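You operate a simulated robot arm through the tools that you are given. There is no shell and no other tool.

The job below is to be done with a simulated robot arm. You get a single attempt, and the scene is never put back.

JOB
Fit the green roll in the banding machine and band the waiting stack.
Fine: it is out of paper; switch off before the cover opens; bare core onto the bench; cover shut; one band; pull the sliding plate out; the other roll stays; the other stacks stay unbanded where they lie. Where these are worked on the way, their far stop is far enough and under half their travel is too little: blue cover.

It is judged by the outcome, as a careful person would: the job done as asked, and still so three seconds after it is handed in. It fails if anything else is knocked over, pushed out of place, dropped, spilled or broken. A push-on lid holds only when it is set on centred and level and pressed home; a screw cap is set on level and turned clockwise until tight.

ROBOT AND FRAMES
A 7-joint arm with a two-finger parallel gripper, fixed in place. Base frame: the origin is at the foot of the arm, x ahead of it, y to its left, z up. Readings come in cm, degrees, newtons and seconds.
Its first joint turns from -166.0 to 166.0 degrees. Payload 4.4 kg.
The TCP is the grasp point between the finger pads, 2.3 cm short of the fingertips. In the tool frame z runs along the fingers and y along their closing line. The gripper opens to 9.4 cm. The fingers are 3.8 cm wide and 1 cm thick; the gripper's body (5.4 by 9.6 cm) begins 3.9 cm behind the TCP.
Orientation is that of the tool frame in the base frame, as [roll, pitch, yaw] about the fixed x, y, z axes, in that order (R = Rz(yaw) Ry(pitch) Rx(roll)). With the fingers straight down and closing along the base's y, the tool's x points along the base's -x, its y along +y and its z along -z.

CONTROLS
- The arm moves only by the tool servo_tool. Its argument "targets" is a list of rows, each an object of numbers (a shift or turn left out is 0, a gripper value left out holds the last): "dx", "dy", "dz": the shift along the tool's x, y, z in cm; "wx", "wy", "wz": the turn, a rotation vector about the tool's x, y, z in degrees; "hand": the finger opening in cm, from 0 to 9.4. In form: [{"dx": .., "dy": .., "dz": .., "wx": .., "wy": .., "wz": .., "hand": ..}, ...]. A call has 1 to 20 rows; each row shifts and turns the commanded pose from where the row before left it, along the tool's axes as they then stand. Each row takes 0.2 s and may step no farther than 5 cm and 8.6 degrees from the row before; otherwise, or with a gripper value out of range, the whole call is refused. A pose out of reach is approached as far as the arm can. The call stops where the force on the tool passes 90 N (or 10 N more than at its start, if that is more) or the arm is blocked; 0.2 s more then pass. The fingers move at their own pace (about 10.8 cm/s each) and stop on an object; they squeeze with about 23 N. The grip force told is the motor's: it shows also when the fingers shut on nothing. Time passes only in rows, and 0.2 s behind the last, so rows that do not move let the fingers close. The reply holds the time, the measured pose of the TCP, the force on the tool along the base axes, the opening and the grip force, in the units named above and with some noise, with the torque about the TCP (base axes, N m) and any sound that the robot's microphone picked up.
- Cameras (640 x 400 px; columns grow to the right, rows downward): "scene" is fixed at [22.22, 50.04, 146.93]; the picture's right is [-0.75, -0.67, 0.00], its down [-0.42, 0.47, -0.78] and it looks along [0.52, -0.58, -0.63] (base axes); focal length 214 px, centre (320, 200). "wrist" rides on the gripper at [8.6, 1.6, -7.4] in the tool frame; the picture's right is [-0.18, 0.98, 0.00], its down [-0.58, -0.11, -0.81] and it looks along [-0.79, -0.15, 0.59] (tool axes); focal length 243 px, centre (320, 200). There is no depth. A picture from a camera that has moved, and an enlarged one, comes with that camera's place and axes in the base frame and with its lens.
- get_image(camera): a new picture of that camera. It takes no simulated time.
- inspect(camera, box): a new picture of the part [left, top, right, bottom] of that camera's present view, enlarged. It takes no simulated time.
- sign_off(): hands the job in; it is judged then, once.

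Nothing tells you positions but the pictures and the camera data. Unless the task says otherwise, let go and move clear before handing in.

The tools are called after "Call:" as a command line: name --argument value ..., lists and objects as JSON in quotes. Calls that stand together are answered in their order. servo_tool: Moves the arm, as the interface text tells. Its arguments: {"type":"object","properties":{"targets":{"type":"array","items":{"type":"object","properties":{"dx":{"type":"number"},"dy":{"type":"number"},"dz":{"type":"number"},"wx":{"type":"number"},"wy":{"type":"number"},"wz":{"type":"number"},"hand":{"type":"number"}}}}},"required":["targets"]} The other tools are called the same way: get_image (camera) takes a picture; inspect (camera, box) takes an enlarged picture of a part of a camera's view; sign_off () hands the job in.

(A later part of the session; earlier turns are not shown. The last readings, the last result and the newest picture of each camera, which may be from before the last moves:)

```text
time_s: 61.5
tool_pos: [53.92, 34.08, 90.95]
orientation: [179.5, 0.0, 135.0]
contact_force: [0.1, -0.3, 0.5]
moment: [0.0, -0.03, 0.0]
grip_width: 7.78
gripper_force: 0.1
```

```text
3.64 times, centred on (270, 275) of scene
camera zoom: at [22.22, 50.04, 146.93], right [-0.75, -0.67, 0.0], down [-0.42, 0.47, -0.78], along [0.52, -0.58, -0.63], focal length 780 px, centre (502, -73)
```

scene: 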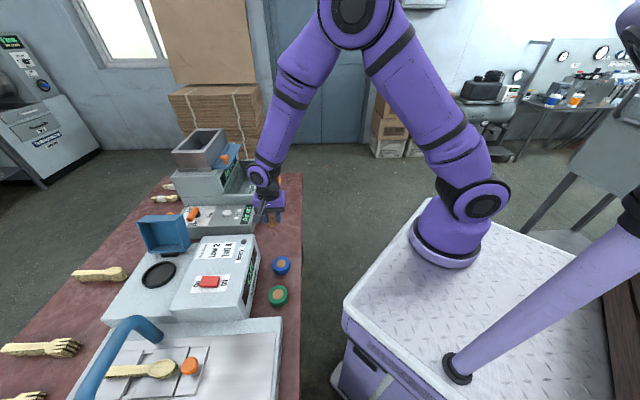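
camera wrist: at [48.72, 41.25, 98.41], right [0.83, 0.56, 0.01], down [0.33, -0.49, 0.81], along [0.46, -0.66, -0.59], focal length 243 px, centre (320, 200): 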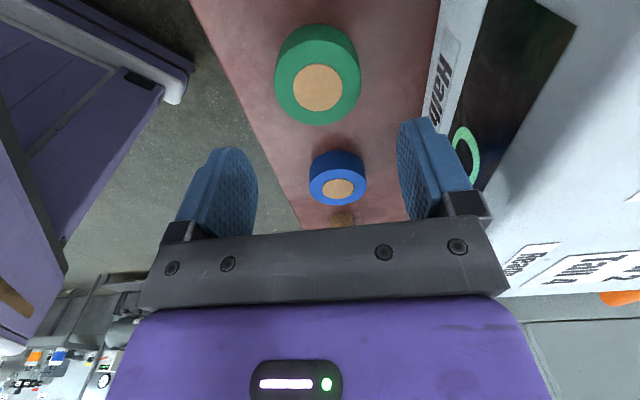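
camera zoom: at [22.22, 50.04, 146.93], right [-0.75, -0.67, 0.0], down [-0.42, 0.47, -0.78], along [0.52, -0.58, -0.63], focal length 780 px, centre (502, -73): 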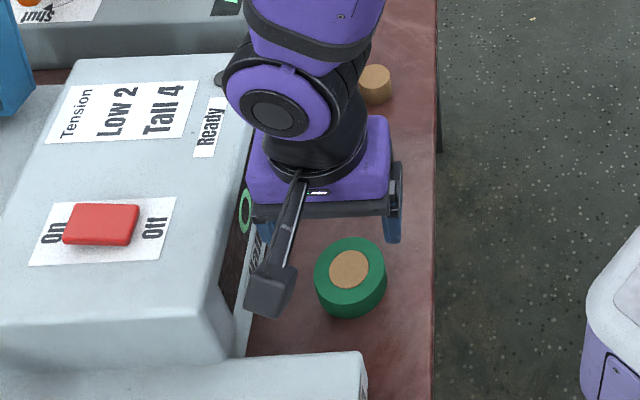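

Call:
servo_tool --targets '[{"dz": 3.5}, {"dz": 2.5}, {"dz": 1}, {}]'

Call:
inspect --camera "wrist" --box '[200, 30, 440, 220]'

Call:
inspect --camera "scene" --box '[240, 240, 320, 330]'

```text
time_s: 62.5
tool_pos: [53.8, 33.97, 83.84]
orientation: [179.5, 0.1, 135.0]
contact_force: [0.4, 0.1, 0.0]
moment: [0.01, -0.03, -0.02]
grip_width: 7.81
gripper_force: 0.1
```

```text
2.11 times, centred on (320, 125) of wrist
camera zoom: at [48.61, 41.16, 91.38], right [0.82, 0.57, 0.01], down [0.33, -0.49, 0.81], along [0.46, -0.66, -0.59], focal length 511 px, centre (320, 358)
```

zoom: 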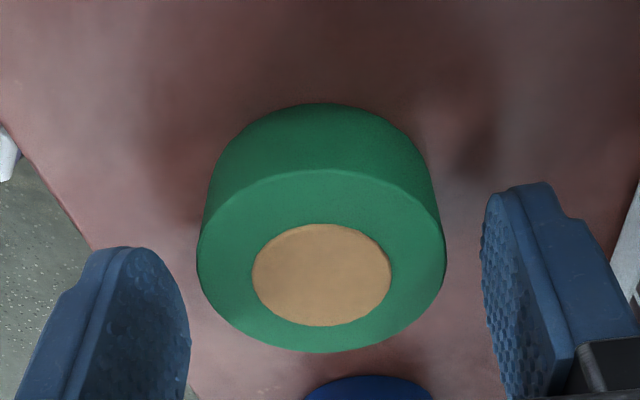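

```text
4.44 times, centred on (280, 285) of scene
camera zoom: at [22.22, 50.04, 146.93], right [-0.75, -0.67, 0.0], down [-0.42, 0.47, -0.78], along [0.52, -0.58, -0.63], focal length 953 px, centre (498, -178)
```

zoom: 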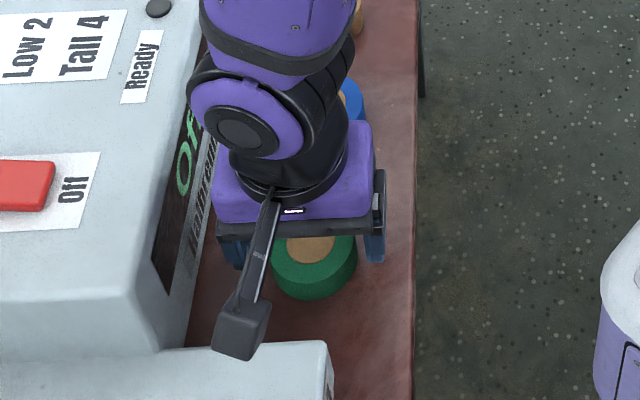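

Call:
servo_tool --targets '[{"dx": 0.2, "dz": 0.15}, {"hand": 5.5}, {"hand": 5}, {}, {}]'

Call:
inspect --camera "wrist" --box '[200, 30, 440, 220]'

```text
time_s: 63.8
tool_pos: [53.57, 34.14, 83.83]
orientation: [179.5, 0.0, 135.0]
contact_force: [0.4, 0.4, 1.9]
moment: [0.03, 0.02, 0.0]
grip_width: 5.82
gripper_force: 23.4
```

```text
2.11 times, centred on (320, 125) of wrist
camera zoom: at [48.45, 41.36, 91.2], right [0.83, 0.56, 0.01], down [0.33, -0.49, 0.81], along [0.46, -0.66, -0.59], focal length 511 px, centre (320, 358)
```

zoom: 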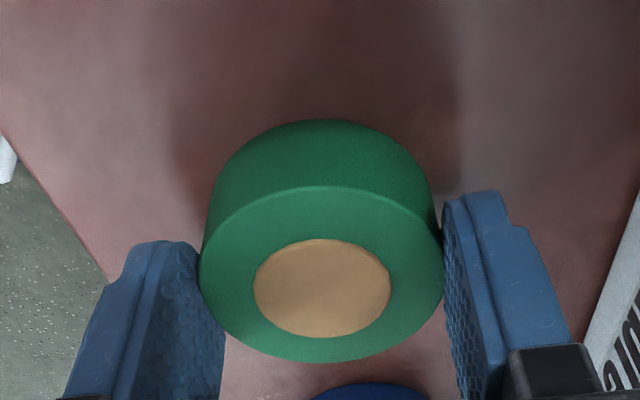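

The green roll is gripped (5.8 cm). I'll lift it over the panel and carry it to the dish.

Call:
servo_tool --targets '[{"dz": -1}, {"dz": -4}, {"dz": -4.5}, {"dz": -4.5}, {"dz": -4.5}, {"dy": 4, "dx": -0.6}, {"dy": 4, "dx": -0.6}, {"dy": 4, "dx": -0.6}, {"dy": 4, "dx": -0.6}, {"dy": 4, "dx": -0.6}, {"dy": 4, "dx": -0.6}, {"dy": 4, "dx": -0.4}, {"dy": 3}, {}]'

Call:
get_image --camera "wrist"

Call:
inspect --camera "scene" --box '[90, 190, 230, 320]'

```text
time_s: 66.8
tool_pos: [78.14, 53.2, 102.53]
orientation: [179.6, -0.1, 135.0]
contact_force: [-0.5, -1.0, -0.7]
moment: [-0.02, 0.0, 0.01]
grip_width: 5.8
gripper_force: 22.5
```

```text
taken
camera wrist: at [73.08, 60.45, 109.99], right [0.83, 0.56, 0.01], down [0.33, -0.49, 0.81], along [0.46, -0.66, -0.59], focal length 243 px, centre (320, 200)
```

wrist: 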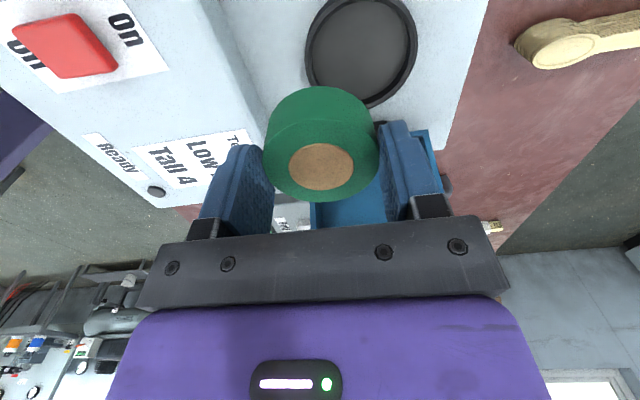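

```text
3.08 times, centred on (160, 255) of scene
camera zoom: at [22.22, 50.04, 146.93], right [-0.75, -0.67, 0.0], down [-0.42, 0.47, -0.78], along [0.52, -0.58, -0.63], focal length 660 px, centre (812, 31)
```

zoom: 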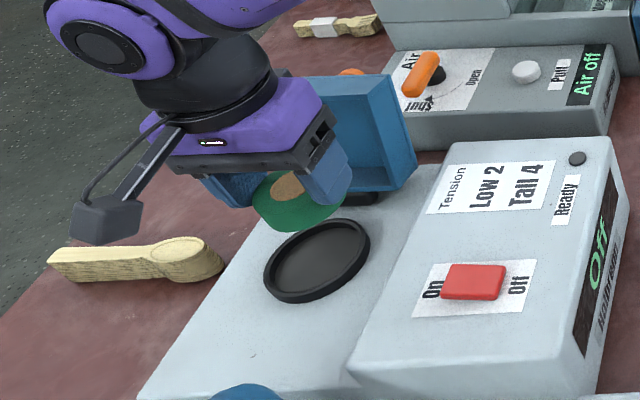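

Call:
servo_tool --targets '[{"dy": 1.6, "dx": 0.1}, {"dy": 1.6}, {"dz": 2.5}, {"dz": 1}, {}]'

Call:
get_image --camera "wrist"

Call:
inspect --camera "wrist" --box '[200, 30, 440, 220]'

Call:
inspect --camera "scene" --box '[100, 220, 200, 310]'

```text
time_s: 68.0
tool_pos: [80.38, 55.77, 99.19]
orientation: [179.4, 0.0, 135.0]
contact_force: [1.0, -0.2, -0.7]
moment: [0.0, -0.02, 0.01]
grip_width: 5.83
gripper_force: 23.2
```

```text
taken
camera wrist: at [75.35, 62.92, 106.52], right [0.83, 0.56, 0.01], down [0.33, -0.49, 0.81], along [0.46, -0.66, -0.59], focal length 243 px, centre (320, 200)
```

wrist: 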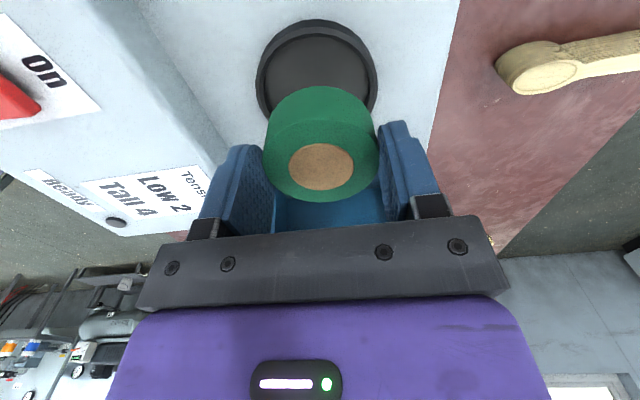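

```text
2.11 times, centred on (320, 125) of wrist
camera zoom: at [75.35, 62.92, 106.52], right [0.83, 0.56, 0.01], down [0.33, -0.49, 0.81], along [0.46, -0.66, -0.59], focal length 511 px, centre (320, 358)
```

zoom: 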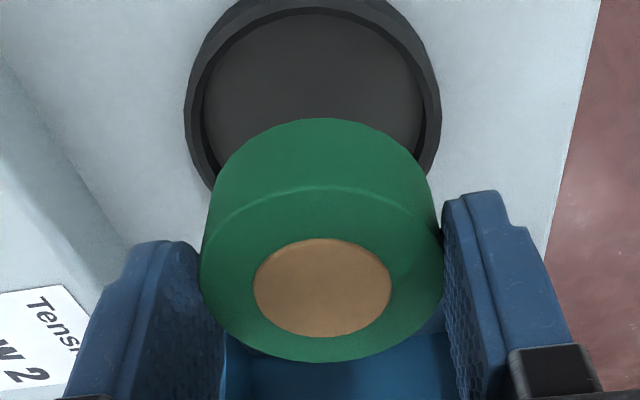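

```text
4.44 times, centred on (150, 265) of scene
camera zoom: at [22.22, 50.04, 146.93], right [-0.75, -0.67, 0.0], down [-0.42, 0.47, -0.78], along [0.52, -0.58, -0.63], focal length 953 px, centre (1076, -89)
```

zoom: 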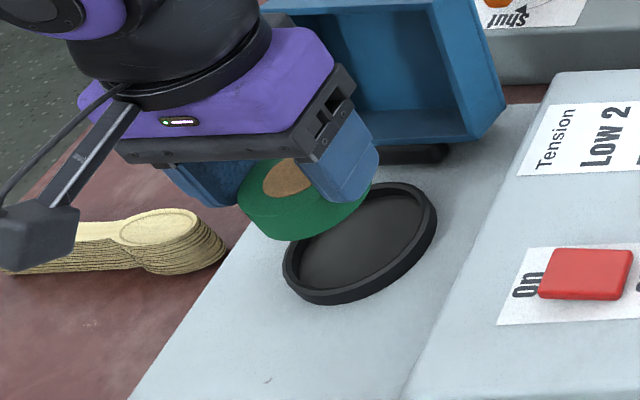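

Call:
servo_tool --targets '[{"dy": -0.15, "dz": 2}, {"dz": 1.7}, {"dz": 0.5}, {}]'

Call:
inspect --camera "wrist" --box '[200, 30, 440, 220]'

Call:
inspect --camera "scene" --box '[100, 220, 200, 310]'

```text
time_s: 69.0
tool_pos: [80.34, 55.74, 94.81]
orientation: [179.6, 0.0, 135.0]
contact_force: [-0.3, -0.4, -1.0]
moment: [0.0, -0.03, 0.01]
grip_width: 5.82
gripper_force: 22.8
```

```text
2.11 times, centred on (320, 125) of wrist
camera zoom: at [75.22, 62.84, 102.27], right [0.83, 0.56, 0.01], down [0.33, -0.49, 0.81], along [0.46, -0.66, -0.59], focal length 511 px, centre (320, 358)
```

zoom: 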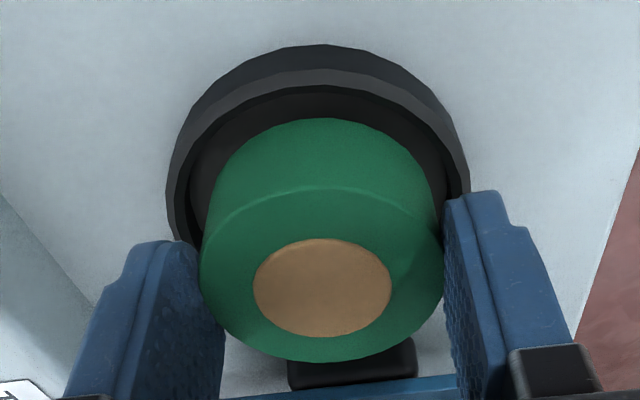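

```text
4.44 times, centred on (150, 265) of scene
camera zoom: at [22.22, 50.04, 146.93], right [-0.75, -0.67, 0.0], down [-0.42, 0.47, -0.78], along [0.52, -0.58, -0.63], focal length 953 px, centre (1076, -89)
```

zoom: 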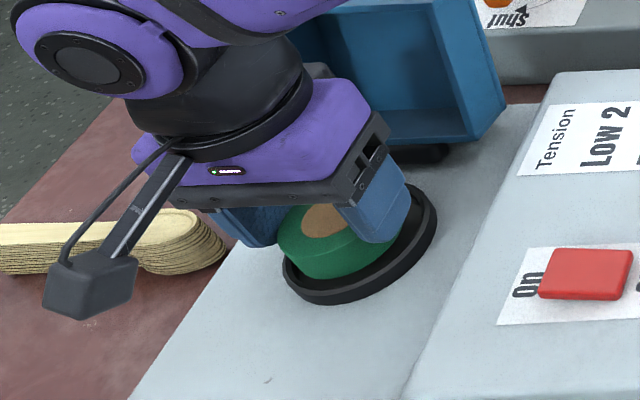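

Call:
servo_tool --targets '[{"dz": 0.3}, {"dz": 0.25}, {}]'

Call:
inspect --camera "wrist" --box '[200, 30, 440, 220]'

```text
time_s: 69.8
tool_pos: [80.35, 55.47, 94.29]
orientation: [179.5, -0.1, 134.9]
contact_force: [0.2, 0.1, -0.1]
moment: [0.02, 0.0, -0.03]
grip_width: 5.81
gripper_force: 23.0
```

```text
2.11 times, centred on (320, 125) of wrist
camera zoom: at [75.19, 62.82, 101.68], right [0.83, 0.56, 0.01], down [0.33, -0.49, 0.81], along [0.46, -0.66, -0.59], focal length 511 px, centre (320, 358)
```

zoom: 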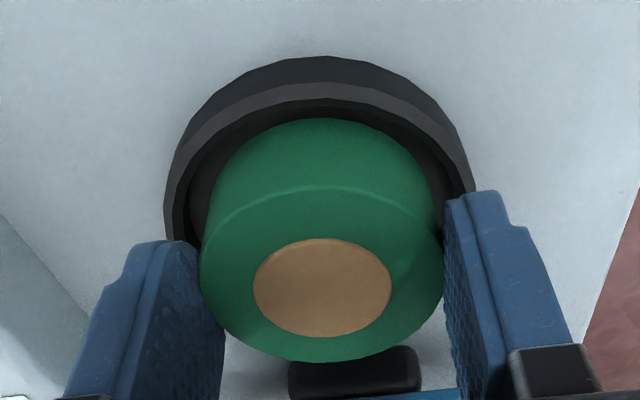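

Call:
servo_tool --targets '[{"dz": 0.2}, {"dz": 0.2}, {}]'

Call:
inspect --camera "wrist" --box '[200, 30, 440, 220]'

```text
time_s: 70.5
tool_pos: [80.31, 55.65, 93.83]
orientation: [179.5, -0.1, 135.0]
contact_force: [-0.3, 0.2, 0.1]
moment: [0.02, -0.01, -0.01]
grip_width: 5.83
gripper_force: 23.1
```

```text
2.11 times, centred on (320, 125) of wrist
camera zoom: at [75.21, 62.8, 101.3], right [0.83, 0.56, 0.01], down [0.33, -0.49, 0.81], along [0.46, -0.66, -0.59], focal length 511 px, centre (320, 358)
```

zoom: 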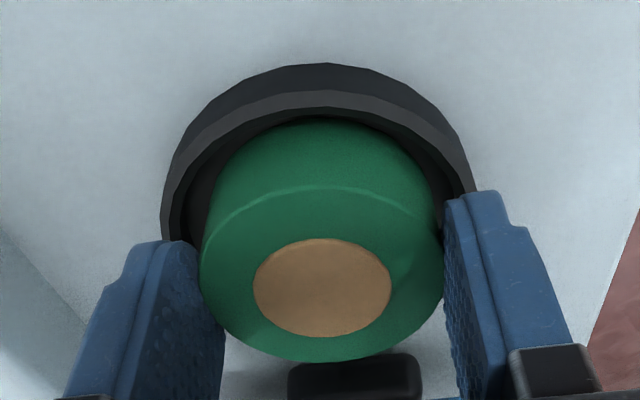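

Call:
servo_tool --targets '[{"dz": 0.2}, {}]'

Call:
servo_tool --targets '[{"dz": 0.2}, {}]'

Call:
inspect --camera "wrist" --box '[200, 30, 440, 220]'

Call:
inspect --camera "scene" --box '[110, 230, 190, 300]'

```text
time_s: 71.2
tool_pos: [80.21, 55.63, 93.76]
orientation: [179.4, 0.0, 135.0]
contact_force: [-1.6, -0.1, 4.8]
moment: [-0.03, 0.09, 0.02]
grip_width: 5.83
gripper_force: 22.9
```

```text
time_s: 71.8
tool_pos: [80.19, 55.53, 93.67]
orientation: [179.3, -0.1, 135.0]
contact_force: [-0.6, 1.9, 19.7]
moment: [-0.02, 0.02, -0.08]
grip_width: 5.84
gripper_force: 22.8
```

```text
2.11 times, centred on (320, 125) of wrist
camera zoom: at [75.21, 62.78, 101.14], right [0.83, 0.56, 0.01], down [0.33, -0.5, 0.8], along [0.46, -0.66, -0.59], focal length 511 px, centre (320, 358)
```

zoom: 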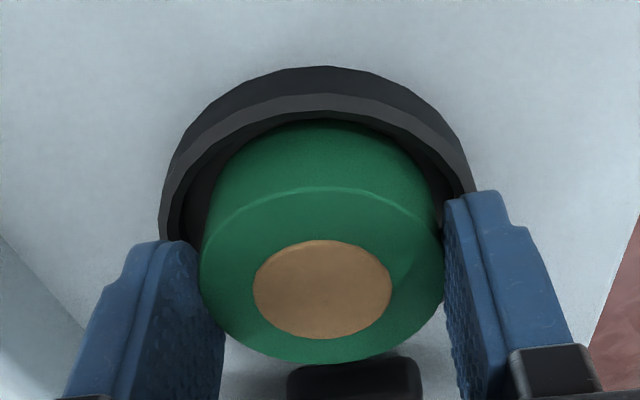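

```text
5.71 times, centred on (150, 265) of scene
camera zoom: at [22.22, 50.04, 146.93], right [-0.75, -0.67, 0.0], down [-0.42, 0.47, -0.78], along [0.52, -0.58, -0.63], focal length 1226 px, centre (1291, -171)
```

zoom: 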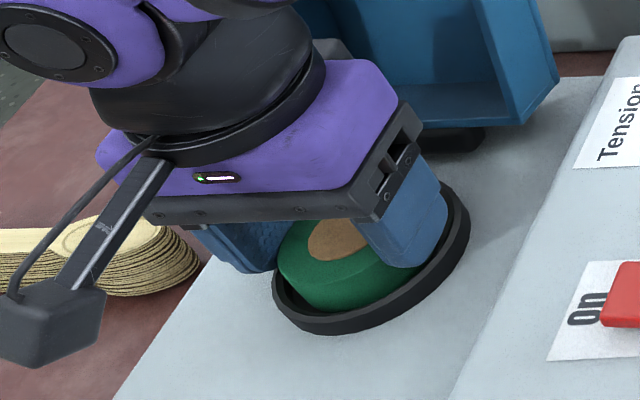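

The roll is down in the dish (20 N contact). I'll open gently and rise to check that it sits flat.

Call:
servo_tool --targets '[{"hand": 6.2}, {"hand": 6.8}, {"hand": 7.4}, {}, {"dz": -1}, {"dz": -3}, {"dz": -3}, {}]'

Call:
get_image --camera "wrist"

Call:
inspect --camera "wrist" --box '[200, 0, 440, 150]'

Call:
inspect --camera "scene" --box '[110, 230, 190, 300]'

```text
time_s: 73.5
tool_pos: [80.35, 55.36, 100.52]
orientation: [179.5, 0.0, 135.0]
contact_force: [-1.2, -0.8, 0.2]
moment: [0.01, 0.02, -0.01]
grip_width: 7.4
gripper_force: 0.1
```

```text
taken
camera wrist: at [75.29, 62.64, 107.99], right [0.83, 0.56, 0.01], down [0.33, -0.49, 0.81], along [0.46, -0.66, -0.59], focal length 243 px, centre (320, 200)
```

wrist: 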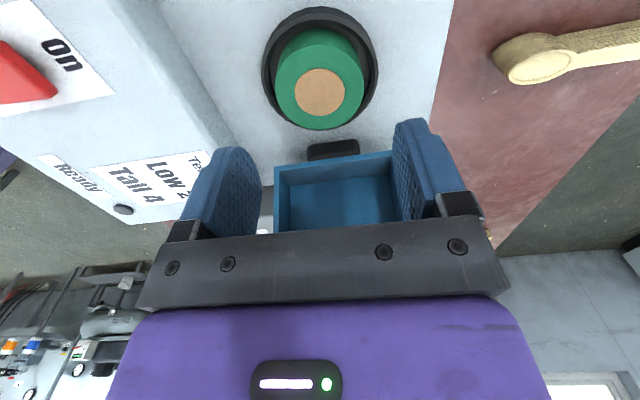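

```text
2.67 times, centred on (320, 75) of wrist
camera zoom: at [75.29, 62.64, 107.99], right [0.83, 0.56, 0.01], down [0.33, -0.49, 0.81], along [0.46, -0.66, -0.59], focal length 647 px, centre (320, 533)
```

zoom: 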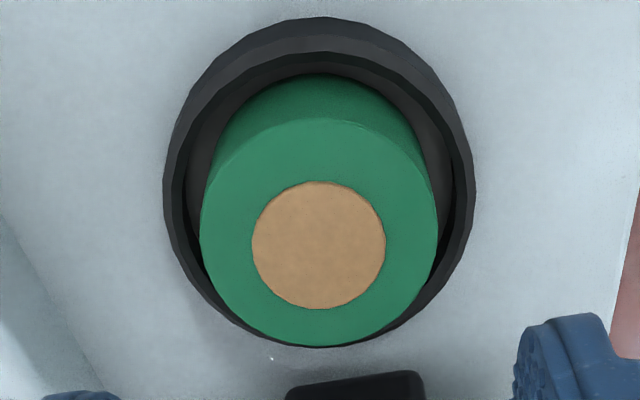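

```text
5.71 times, centred on (150, 265) of scene
camera zoom: at [22.22, 50.04, 146.93], right [-0.75, -0.67, 0.0], down [-0.42, 0.47, -0.78], along [0.52, -0.58, -0.63], focal length 1226 px, centre (1291, -171)
```

zoom: 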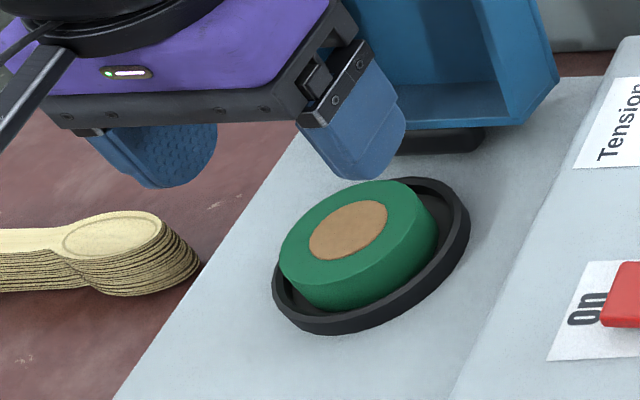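

The green roll sits flat in the dish. Next is closing the cover; I'll back off toward the robot and turn to see the cover's side profile.

Call:
servo_tool --targets '[{"dz": -3, "dy": -2}, {"dy": -4}, {"dy": -4}, {"dy": -4}, {"dy": -4}, {"wz": -7.5}, {"wz": -7.5}, {"wz": -7.5}, {"wz": -7.5}, {"wz": -7.5}, {"wz": -7.5}, {"wz": -7.5}, {"wz": -7.5}, {"wz": -7.5}, {"wz": -7.5}, {"wz": -7.5}, {"wz": -7.5}, {"hand": 7.4}, {}]'

Call:
get_image --camera "wrist"

Call:
get_image --camera "scene"

```text
time_s: 77.5
tool_pos: [67.56, 42.7, 103.36]
orientation: [-180.0, 0.5, -135.0]
contact_force: [0.5, 0.2, -0.2]
moment: [-0.01, 0.0, -0.04]
grip_width: 7.39
gripper_force: 0.0
```

```text
taken
camera wrist: at [60.16, 37.73, 110.68], right [-0.57, 0.82, 0.0], down [0.48, 0.33, 0.81], along [0.67, 0.46, -0.58], focal length 243 px, centre (320, 200)
```

wrist: 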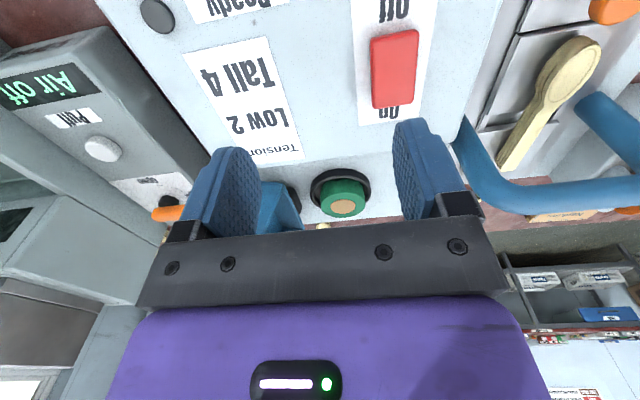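

```text
taken
```

scene: 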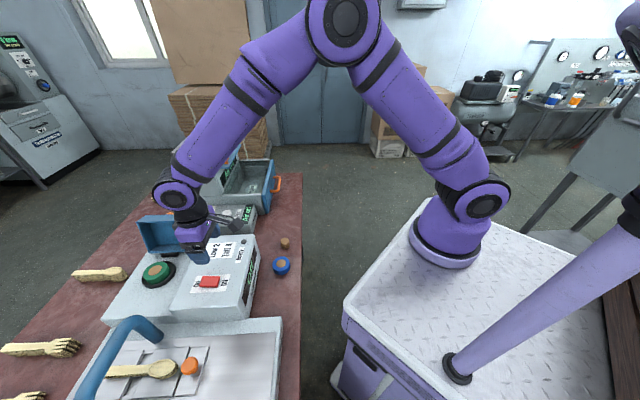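

Call:
servo_tool --targets '[{"dz": -3, "dy": -4, "hand": 9.4}, {"dx": 3, "dy": -4}, {"wy": -8}, {"wy": -8}, {"wy": -8}, {}]'

Call:
get_image --camera "wrist"

Call:
inspect --camera "wrist" --box '[230, 60, 430, 230]'

```text
time_s: 79.0
tool_pos: [71.04, 34.87, 106.35]
orientation: [179.9, 24.6, -135.0]
contact_force: [-1.4, -0.1, 0.1]
moment: [0.01, -0.01, 0.0]
grip_width: 9.39
gripper_force: 0.0
```

```text
taken
camera wrist: at [62.09, 28.32, 109.5], right [-0.58, 0.81, 0.08], down [0.21, 0.06, 0.98], along [0.79, 0.58, -0.21], focal length 243 px, centre (320, 200)
```

wrist: 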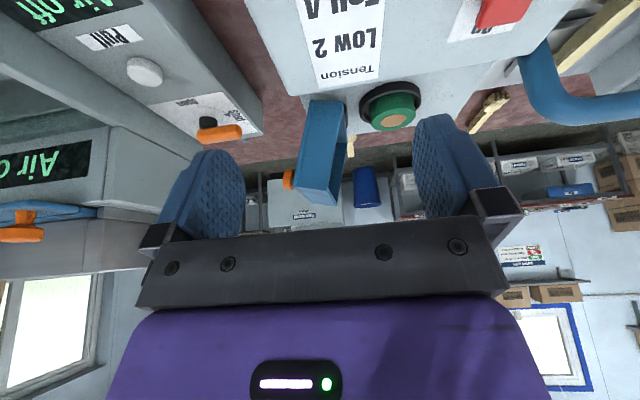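

```text
2.35 times, centred on (330, 145) of wrist
camera zoom: at [62.09, 28.32, 109.5], right [-0.58, 0.81, 0.08], down [0.21, 0.06, 0.98], along [0.79, 0.58, -0.21], focal length 571 px, centre (296, 329)
```

zoom: 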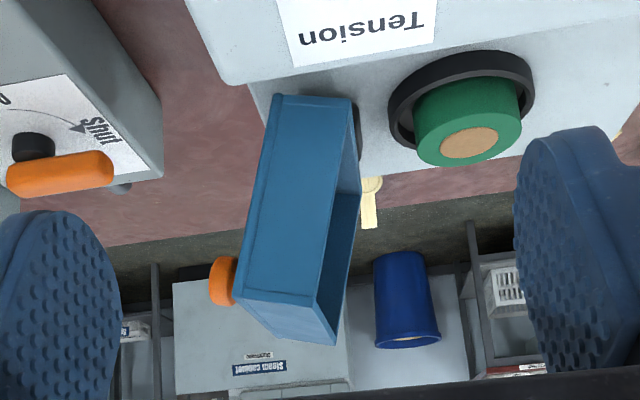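

The cover stands about 16° past vertical; its free edge is near l≈-29, z≈102. I'll straddle its free edge beside the knob with the fingers, clamp it, and swing it shut under control.

Call:
servo_tool --targets '[{"wy": 8}, {"wy": 8}, {"wy": 8}, {"dz": -2.3, "dx": -2}, {"dx": -3.8, "dy": -0.8}, {"dx": -3.8, "dy": -0.8}, {"dx": -3.8, "dy": -0.8}, {"dx": -3.7, "dy": -0.9}, {"wx": -4}, {"wx": -4}, {}]'

Call:
get_image --camera "wrist"

Call:
inspect --camera "scene" --box '[90, 160, 230, 300]'

```text
time_s: 81.3
tool_pos: [85.49, 44.78, 108.78]
orientation: [172.0, 0.4, -135.0]
contact_force: [0.1, -0.2, -0.4]
moment: [0.0, 0.0, 0.0]
grip_width: 9.38
gripper_force: 0.1
```

```text
taken
camera wrist: at [78.91, 38.96, 116.29], right [-0.56, 0.82, 0.14], down [0.56, 0.25, 0.79], along [0.61, 0.52, -0.6], focal length 243 px, centre (320, 200)
```

wrist: 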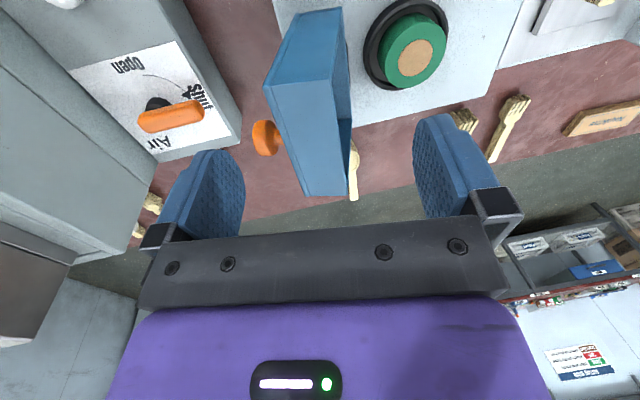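

```text
2.86 times, centred on (160, 230) of scene
camera zoom: at [22.22, 50.04, 146.93], right [-0.75, -0.67, 0.0], down [-0.42, 0.47, -0.78], along [0.52, -0.58, -0.63], focal length 613 px, centre (777, 114)
```

zoom: 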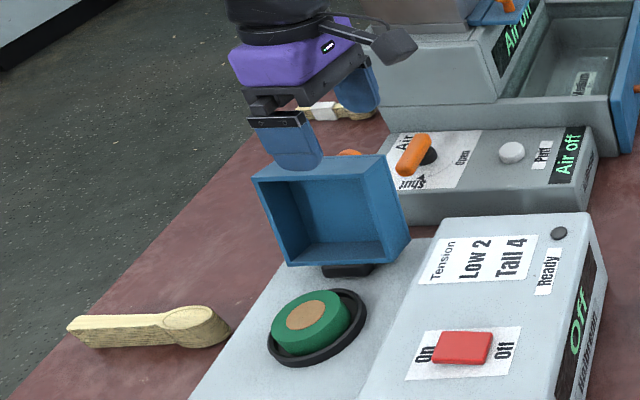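

Call:
servo_tool --targets '[{"dy": -0.9}, {"dz": 3}, {"dz": 2}, {}]'

Call:
get_image --camera "wrist"

Call:
inspect --camera "scene" --box '[90, 160, 230, 300]'

```text
time_s: 82.3
tool_pos: [85.66, 44.46, 103.8]
orientation: [172.0, 0.5, -135.0]
contact_force: [1.1, -0.5, -0.4]
moment: [0.0, 0.0, 0.01]
grip_width: 9.43
gripper_force: 0.0
```

```text
taken
camera wrist: at [79.02, 38.73, 111.16], right [-0.56, 0.82, 0.14], down [0.56, 0.25, 0.79], along [0.61, 0.52, -0.6], focal length 243 px, centre (320, 200)
```

wrist: 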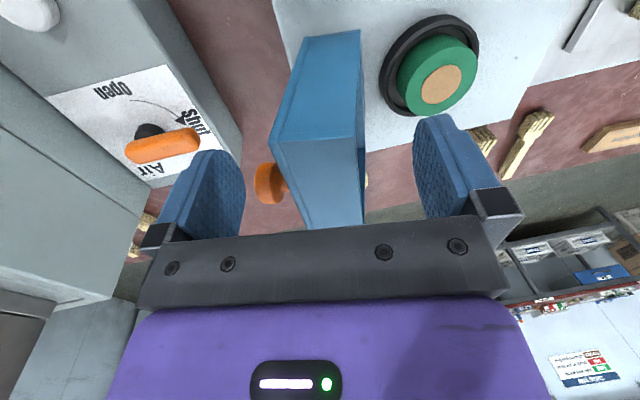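

```text
2.86 times, centred on (160, 230) of scene
camera zoom: at [22.22, 50.04, 146.93], right [-0.75, -0.67, 0.0], down [-0.42, 0.47, -0.78], along [0.52, -0.58, -0.63], focal length 613 px, centre (777, 114)
```

zoom: 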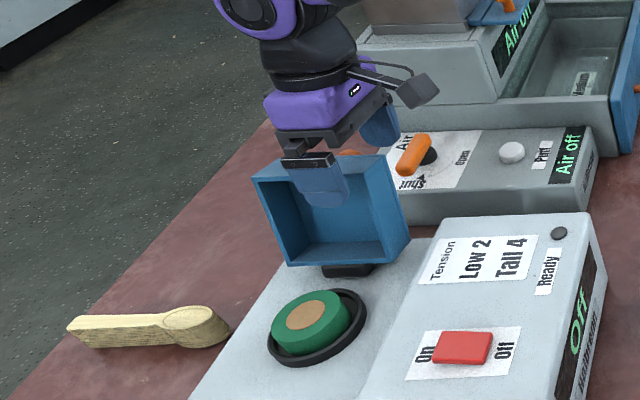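

Call:
servo_tool --targets '[{"dx": 0.3, "dz": 1.1}, {"hand": 6}, {"hand": 4}, {"hand": 2}, {}, {}]'

Call:
get_image --camera "wrist"

Call:
inspect --camera "scene" --box '[90, 160, 230, 300]'

```text
time_s: 83.8
tool_pos: [85.3, 44.56, 102.65]
orientation: [172.0, 0.6, -135.0]
contact_force: [-2.3, 4.3, 3.6]
moment: [0.6, 0.44, -1.57]
grip_width: 4.36
gripper_force: 45.3
```

```text
taken
camera wrist: at [78.67, 38.7, 110.13], right [-0.56, 0.82, 0.14], down [0.56, 0.25, 0.79], along [0.61, 0.52, -0.6], focal length 243 px, centre (320, 200)
```

wrist: 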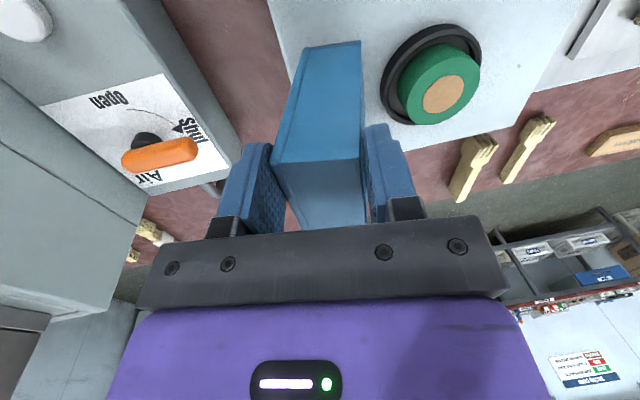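

```text
2.86 times, centred on (160, 230) of scene
camera zoom: at [22.22, 50.04, 146.93], right [-0.75, -0.67, 0.0], down [-0.42, 0.47, -0.78], along [0.52, -0.58, -0.63], focal length 613 px, centre (777, 114)
```

zoom: 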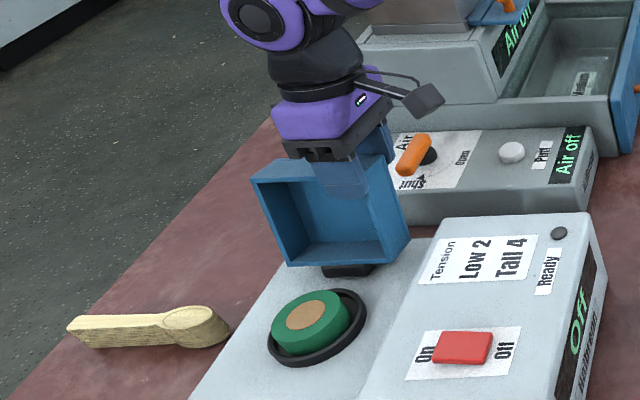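

The free edge is held between the fingers. I'll ease the clamp to a loose straddle and swing the cover over about its hinge.

Call:
servo_tool --targets '[{"hand": 5.2}, {"dy": 1.26, "dz": -0.19, "wx": 6}, {"dy": 1.26, "dz": -0.19, "wx": 6}, {"dy": 1.26, "dz": -0.19, "wx": 6}, {}]'

Call:
get_image --camera "wrist"

Call:
inspect --camera "scene" --box '[90, 160, 230, 300]'

```text
time_s: 85.0
tool_pos: [82.73, 46.92, 103.35]
orientation: [-169.9, 0.5, -135.0]
contact_force: [0.3, -0.1, -0.2]
moment: [-0.02, 0.02, 0.01]
grip_width: 5.22
gripper_force: 0.2
```

```text
taken
camera wrist: at [74.39, 42.98, 110.26], right [-0.55, 0.82, -0.17], down [0.38, 0.43, 0.82], along [0.74, 0.39, -0.55], focal length 243 px, centre (320, 200)
```

wrist: 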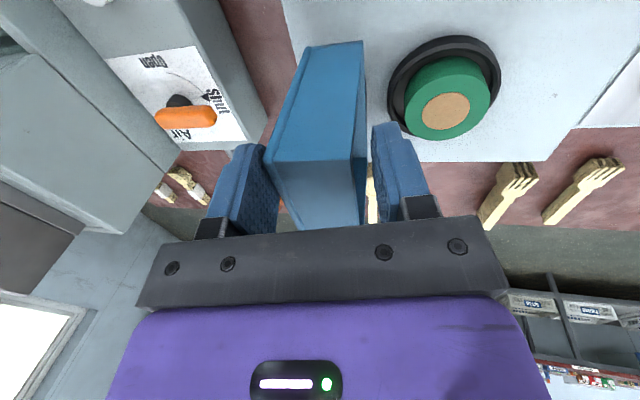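

```text
2.86 times, centred on (160, 230) of scene
camera zoom: at [22.22, 50.04, 146.93], right [-0.75, -0.67, 0.0], down [-0.42, 0.47, -0.78], along [0.52, -0.58, -0.63], focal length 613 px, centre (777, 114)
```

zoom: 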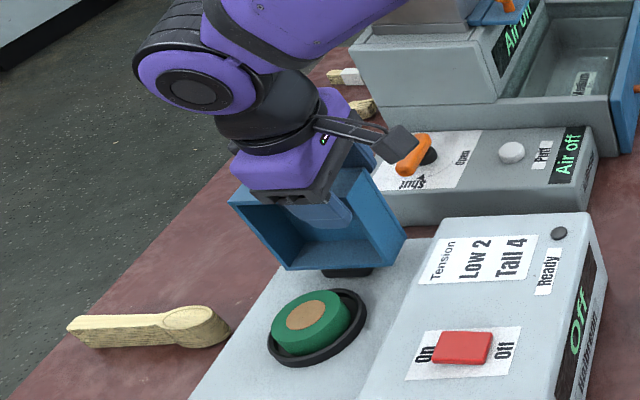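

Call:
servo_tool --targets '[{"dy": 1.26, "dz": -0.19, "wx": 6}, {"dy": 1.26, "dz": -0.19, "wx": 6}, {"dy": 1.26, "dz": -0.19, "wx": 6}, {}]'

Call:
get_image --camera "wrist"

Call:
inspect --camera "scene" --box '[90, 160, 230, 300]'

```text
time_s: 86.0
tool_pos: [79.91, 49.79, 102.8]
orientation: [-151.9, 0.5, -135.0]
contact_force: [-0.4, -0.6, -0.1]
moment: [0.04, 0.01, 0.0]
grip_width: 5.2
gripper_force: 0.1
```

```text
taken
camera wrist: at [70.18, 47.19, 108.46], right [-0.48, 0.75, -0.46], down [0.21, 0.61, 0.77], along [0.85, 0.27, -0.44], focal length 243 px, centre (320, 200)
```

wrist: 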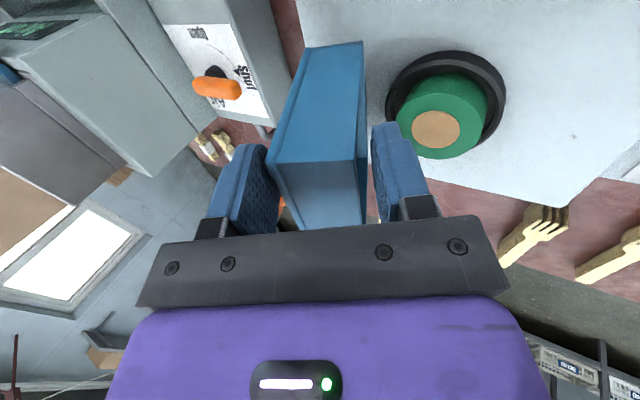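

```text
2.86 times, centred on (160, 230) of scene
camera zoom: at [22.22, 50.04, 146.93], right [-0.75, -0.67, 0.0], down [-0.42, 0.47, -0.78], along [0.52, -0.58, -0.63], focal length 613 px, centre (777, 114)
```

zoom: 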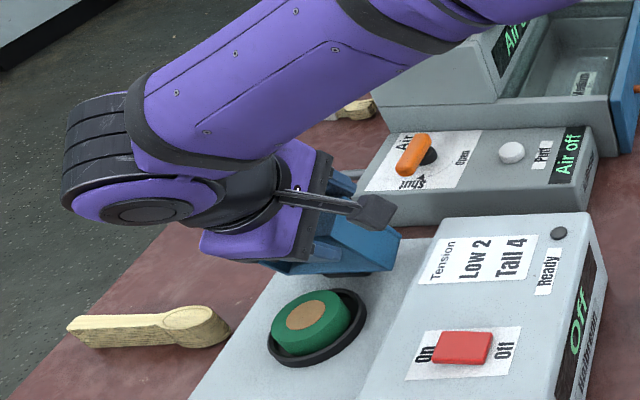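

Call:
servo_tool --targets '[{"dy": 1.26, "dz": -0.19, "wx": 6}, {"dy": 1.26, "dz": -0.19, "wx": 6}, {"dy": 1.26, "dz": -0.19, "wx": 6}, {}]'

Call:
get_image --camera "wrist"

Call:
inspect --camera "scene" --box '[90, 160, 230, 300]'

```text
time_s: 87.0
tool_pos: [77.55, 52.24, 101.17]
orientation: [-134.0, 0.5, -135.0]
contact_force: [0.5, 0.0, -0.2]
moment: [0.01, -0.01, -0.04]
grip_width: 5.22
gripper_force: 0.0
```

```text
taken
camera wrist: at [66.74, 50.69, 105.05], right [-0.35, 0.62, -0.71], down [0.05, 0.76, 0.64], along [0.94, 0.19, -0.3], focal length 243 px, centre (320, 200)
```

wrist: 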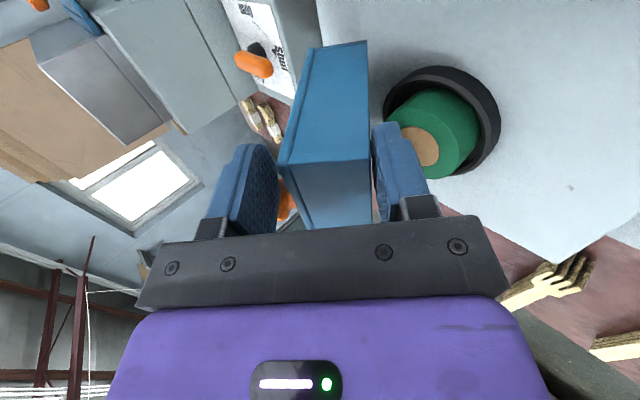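

```text
2.86 times, centred on (160, 230) of scene
camera zoom: at [22.22, 50.04, 146.93], right [-0.75, -0.67, 0.0], down [-0.42, 0.47, -0.78], along [0.52, -0.58, -0.63], focal length 613 px, centre (777, 114)
```

zoom: 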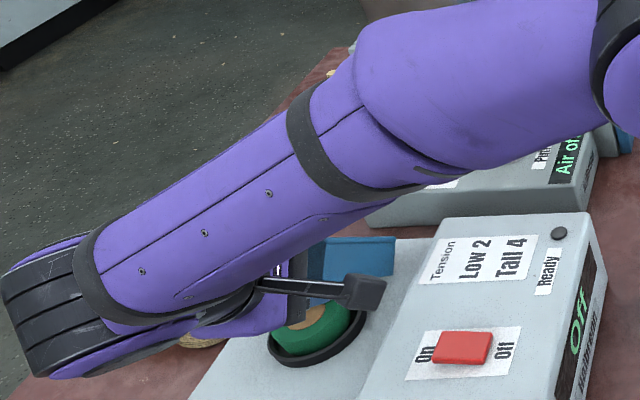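

Call:
servo_tool --targets '[{"dy": 1.26, "dz": -0.19, "wx": 6}, {"dy": 1.26, "dz": -0.19, "wx": 6}, {}]'

Call:
get_image --camera "wrist"

Call:
get_image --camera "scene"

```text
time_s: 87.8
tool_pos: [76.03, 53.55, 99.47]
orientation: [-121.9, 0.6, -135.1]
contact_force: [0.5, 0.1, 0.0]
moment: [0.01, -0.01, -0.02]
grip_width: 5.24
gripper_force: 0.5
```

```text
taken
camera wrist: at [64.88, 52.57, 101.97], right [-0.23, 0.5, -0.83], down [-0.04, 0.85, 0.52], along [0.97, 0.15, -0.18], focal length 243 px, centre (320, 200)
```

wrist: 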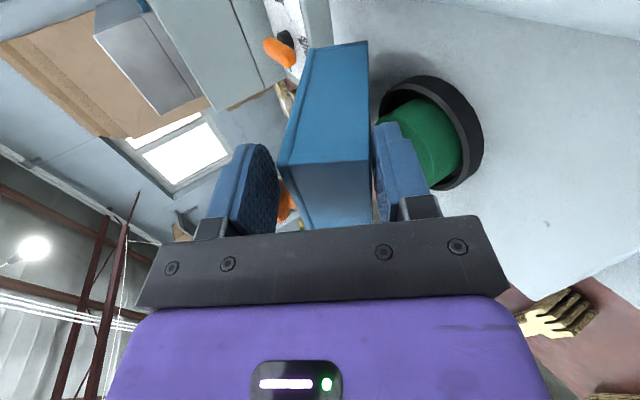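

```text
taken
```

scene: 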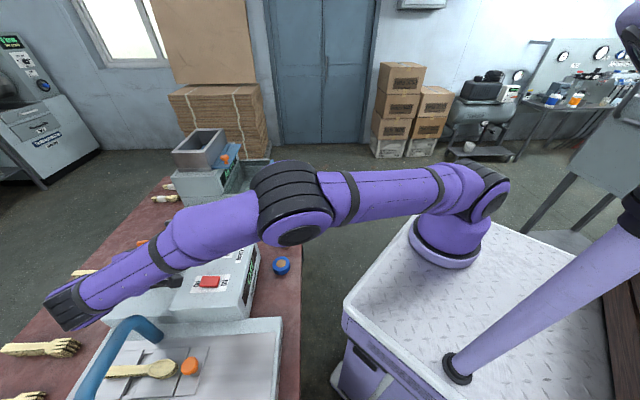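

Call:
servo_tool --targets '[{"dx": 0.5}, {"dy": 1.26, "dz": -0.19, "wx": 6}, {}]'

Call:
get_image --camera "wrist"

Call:
inspect --camera "scene" --box '[30, 200, 270, 360]'

```text
time_s: 88.5
tool_pos: [75.24, 53.85, 98.51]
orientation: [-116.0, 0.6, -135.0]
contact_force: [0.3, 0.4, -0.5]
moment: [0.04, -0.01, 0.02]
grip_width: 5.22
gripper_force: 0.5
```

```text
taken
camera wrist: at [63.84, 52.9, 100.24], right [-0.17, 0.44, -0.88], down [-0.07, 0.89, 0.46], along [0.98, 0.14, -0.12], focal length 243 px, centre (320, 200)
```

wrist: 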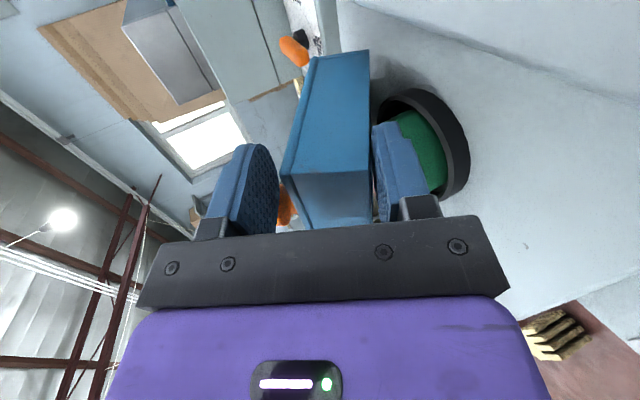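

```text
2.50 times, centred on (150, 280) of scene
camera zoom: at [22.22, 50.04, 146.93], right [-0.75, -0.67, 0.0], down [-0.42, 0.47, -0.78], along [0.52, -0.58, -0.63], focal length 536 px, centre (745, 0)
```

zoom: 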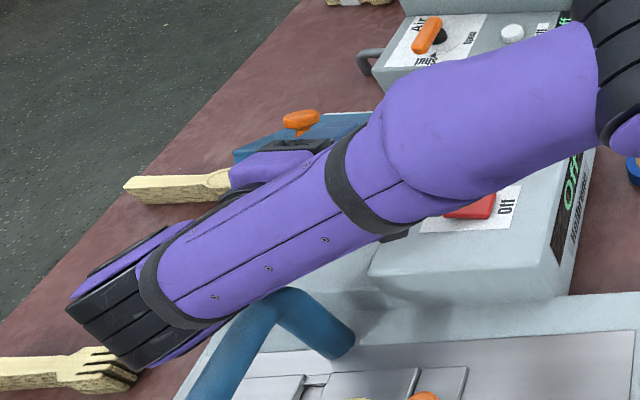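

The cover now rests on the lower finger at about 25–30°. I'll slide the fingers back out from its edge so it settles shut.

Call:
servo_tool --targets '[{"dz": -0.8}, {"dz": -0.8}, {"dz": -0.8}, {}]'

Call:
get_image --camera "wrist"

```text
time_s: 89.5
tool_pos: [73.61, 55.29, 99.63]
orientation: [-116.0, 0.5, -135.0]
contact_force: [-1.3, 0.4, 0.2]
moment: [0.01, 0.02, 0.03]
grip_width: 5.25
gripper_force: 0.4
```

```text
taken
camera wrist: at [62.23, 54.47, 101.35], right [-0.17, 0.44, -0.88], down [-0.07, 0.89, 0.46], along [0.98, 0.14, -0.12], focal length 243 px, centre (320, 200)
```

wrist: 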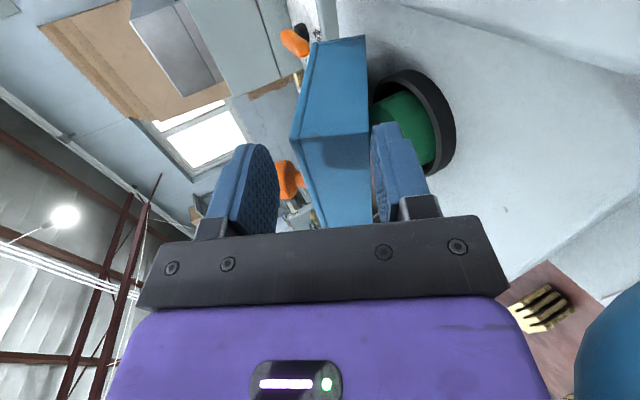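

Call:
servo_tool --targets '[{"dz": -0.7}, {"dz": -0.7}, {}]'

Call:
get_image --camera "wrist"

```text
time_s: 90.3
tool_pos: [72.73, 56.36, 100.24]
orientation: [-116.0, 0.5, -134.9]
contact_force: [-0.1, -0.2, -1.1]
moment: [-0.02, -0.02, 0.02]
grip_width: 5.17
gripper_force: 0.0
```

```text
taken
camera wrist: at [61.36, 55.39, 101.87], right [-0.17, 0.44, -0.88], down [-0.07, 0.89, 0.46], along [0.98, 0.14, -0.12], focal length 243 px, centre (320, 200)
```

wrist: 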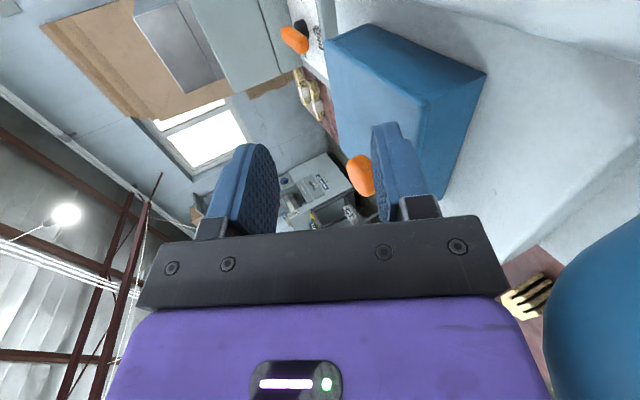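

The cover has dropped shut. I'll rise clear, straighten the gripper and check it.

Call:
servo_tool --targets '[{"dy": -2.7, "dz": -1.3}, {"dy": -2.7, "dz": -1.3}, {"dy": -2.7, "dz": -1.3}, {"wx": -8}, {"wx": -8}, {"wx": -8}, {"wx": -8}, {"wx": -8}, {"wx": -8}, {"wx": -8}, {"wx": -8}, {"dx": 3}, {"dx": 3}, {"dx": 3}, {}]'

Call:
get_image --camera "wrist"

Call:
get_image --camera "scene"

Call:
inspect --camera "scene" --box '[90, 190, 230, 320]'

```text
time_s: 93.5
tool_pos: [66.49, 49.79, 109.28]
orientation: [-179.9, 0.4, -135.0]
contact_force: [0.6, 0.5, 0.0]
moment: [-0.01, 0.03, 0.0]
grip_width: 5.19
gripper_force: 0.2
```

```text
taken
camera wrist: at [59.12, 44.7, 116.51], right [-0.56, 0.83, 0.0], down [0.48, 0.33, 0.81], along [0.67, 0.46, -0.58], focal length 243 px, centre (320, 200)
```

wrist: 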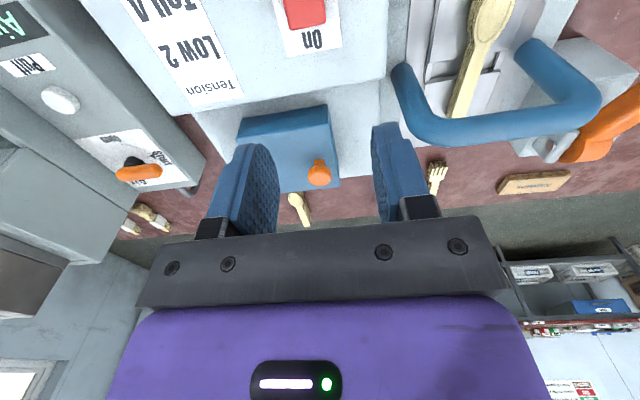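

```text
taken
```

scene: 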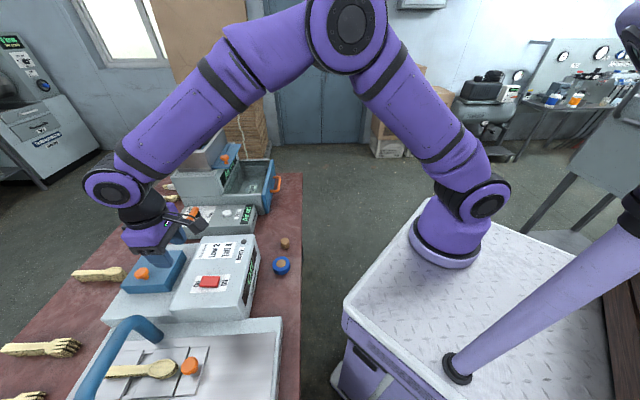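

```text
3.08 times, centred on (160, 255) of scene
camera zoom: at [22.22, 50.04, 146.93], right [-0.75, -0.67, 0.0], down [-0.42, 0.47, -0.78], along [0.52, -0.58, -0.63], focal length 660 px, centre (812, 31)
```

zoom: 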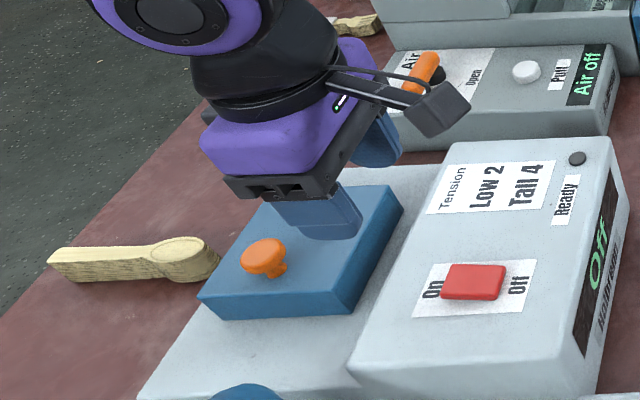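

The cover is shut and level again. Now I'll switch on by pressing the far (On) end of the rocker.

Call:
servo_tool --targets '[{"dx": 1.0, "dy": -0.65, "hand": 0}, {"dz": 4}, {"dz": 4}, {"dz": 2}, {}, {}]'

Call:
inspect --camera "wrist" --box '[230, 60, 430, 230]'

Call:
inspect --camera "scene" --box '[140, 210, 280, 320]'

```text
time_s: 95.0
tool_pos: [66.27, 48.55, 99.24]
orientation: [-179.9, 0.5, -135.0]
contact_force: [0.0, 0.0, 0.6]
moment: [-0.01, 0.0, 0.0]
grip_width: 0.0
gripper_force: 23.2
```

```text
2.35 times, centred on (330, 145) of wrist
camera zoom: at [58.95, 43.55, 106.52], right [-0.56, 0.83, 0.0], down [0.48, 0.33, 0.81], along [0.67, 0.46, -0.58], focal length 571 px, centre (296, 329)
```

zoom: 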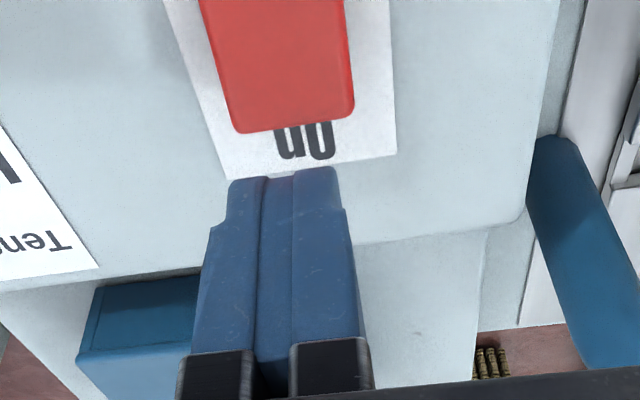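

```text
3.64 times, centred on (210, 265) of scene
camera zoom: at [22.22, 50.04, 146.93], right [-0.75, -0.67, 0.0], down [-0.42, 0.47, -0.78], along [0.52, -0.58, -0.63], focal length 780 px, centre (720, -36)
```

zoom: 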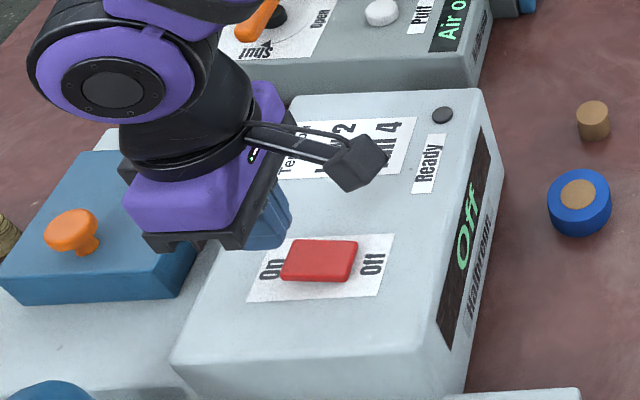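

Call:
servo_tool --targets '[{"dz": 0.9}, {"dz": 0.8}, {"dz": 0.6}, {"dz": 0.5}, {"dz": 0.4}]'

Call:
inspect --camera "scene" --box '[140, 210, 280, 320]'

```text
time_s: 96.2
tool_pos: [66.37, 48.72, 96.63]
orientation: [-180.0, 1.1, -135.1]
contact_force: [-1.6, -10.7, 65.9]
moment: [-1.11, 0.93, 0.16]
grip_width: 0.0
gripper_force: 23.3
```

```text
3.64 times, centred on (210, 265) of scene
camera zoom: at [22.22, 50.04, 146.93], right [-0.75, -0.67, 0.0], down [-0.42, 0.47, -0.78], along [0.52, -0.58, -0.63], focal length 780 px, centre (720, -36)
```

zoom: 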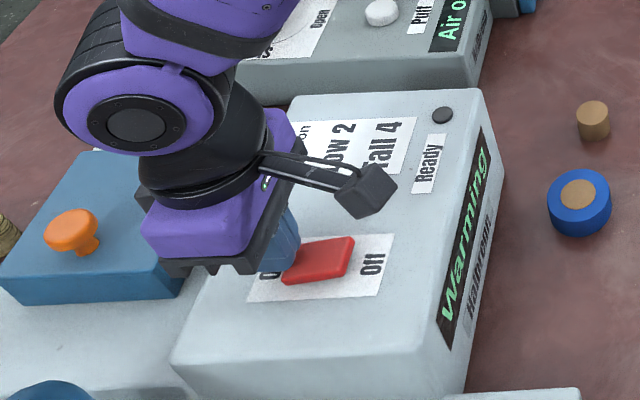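

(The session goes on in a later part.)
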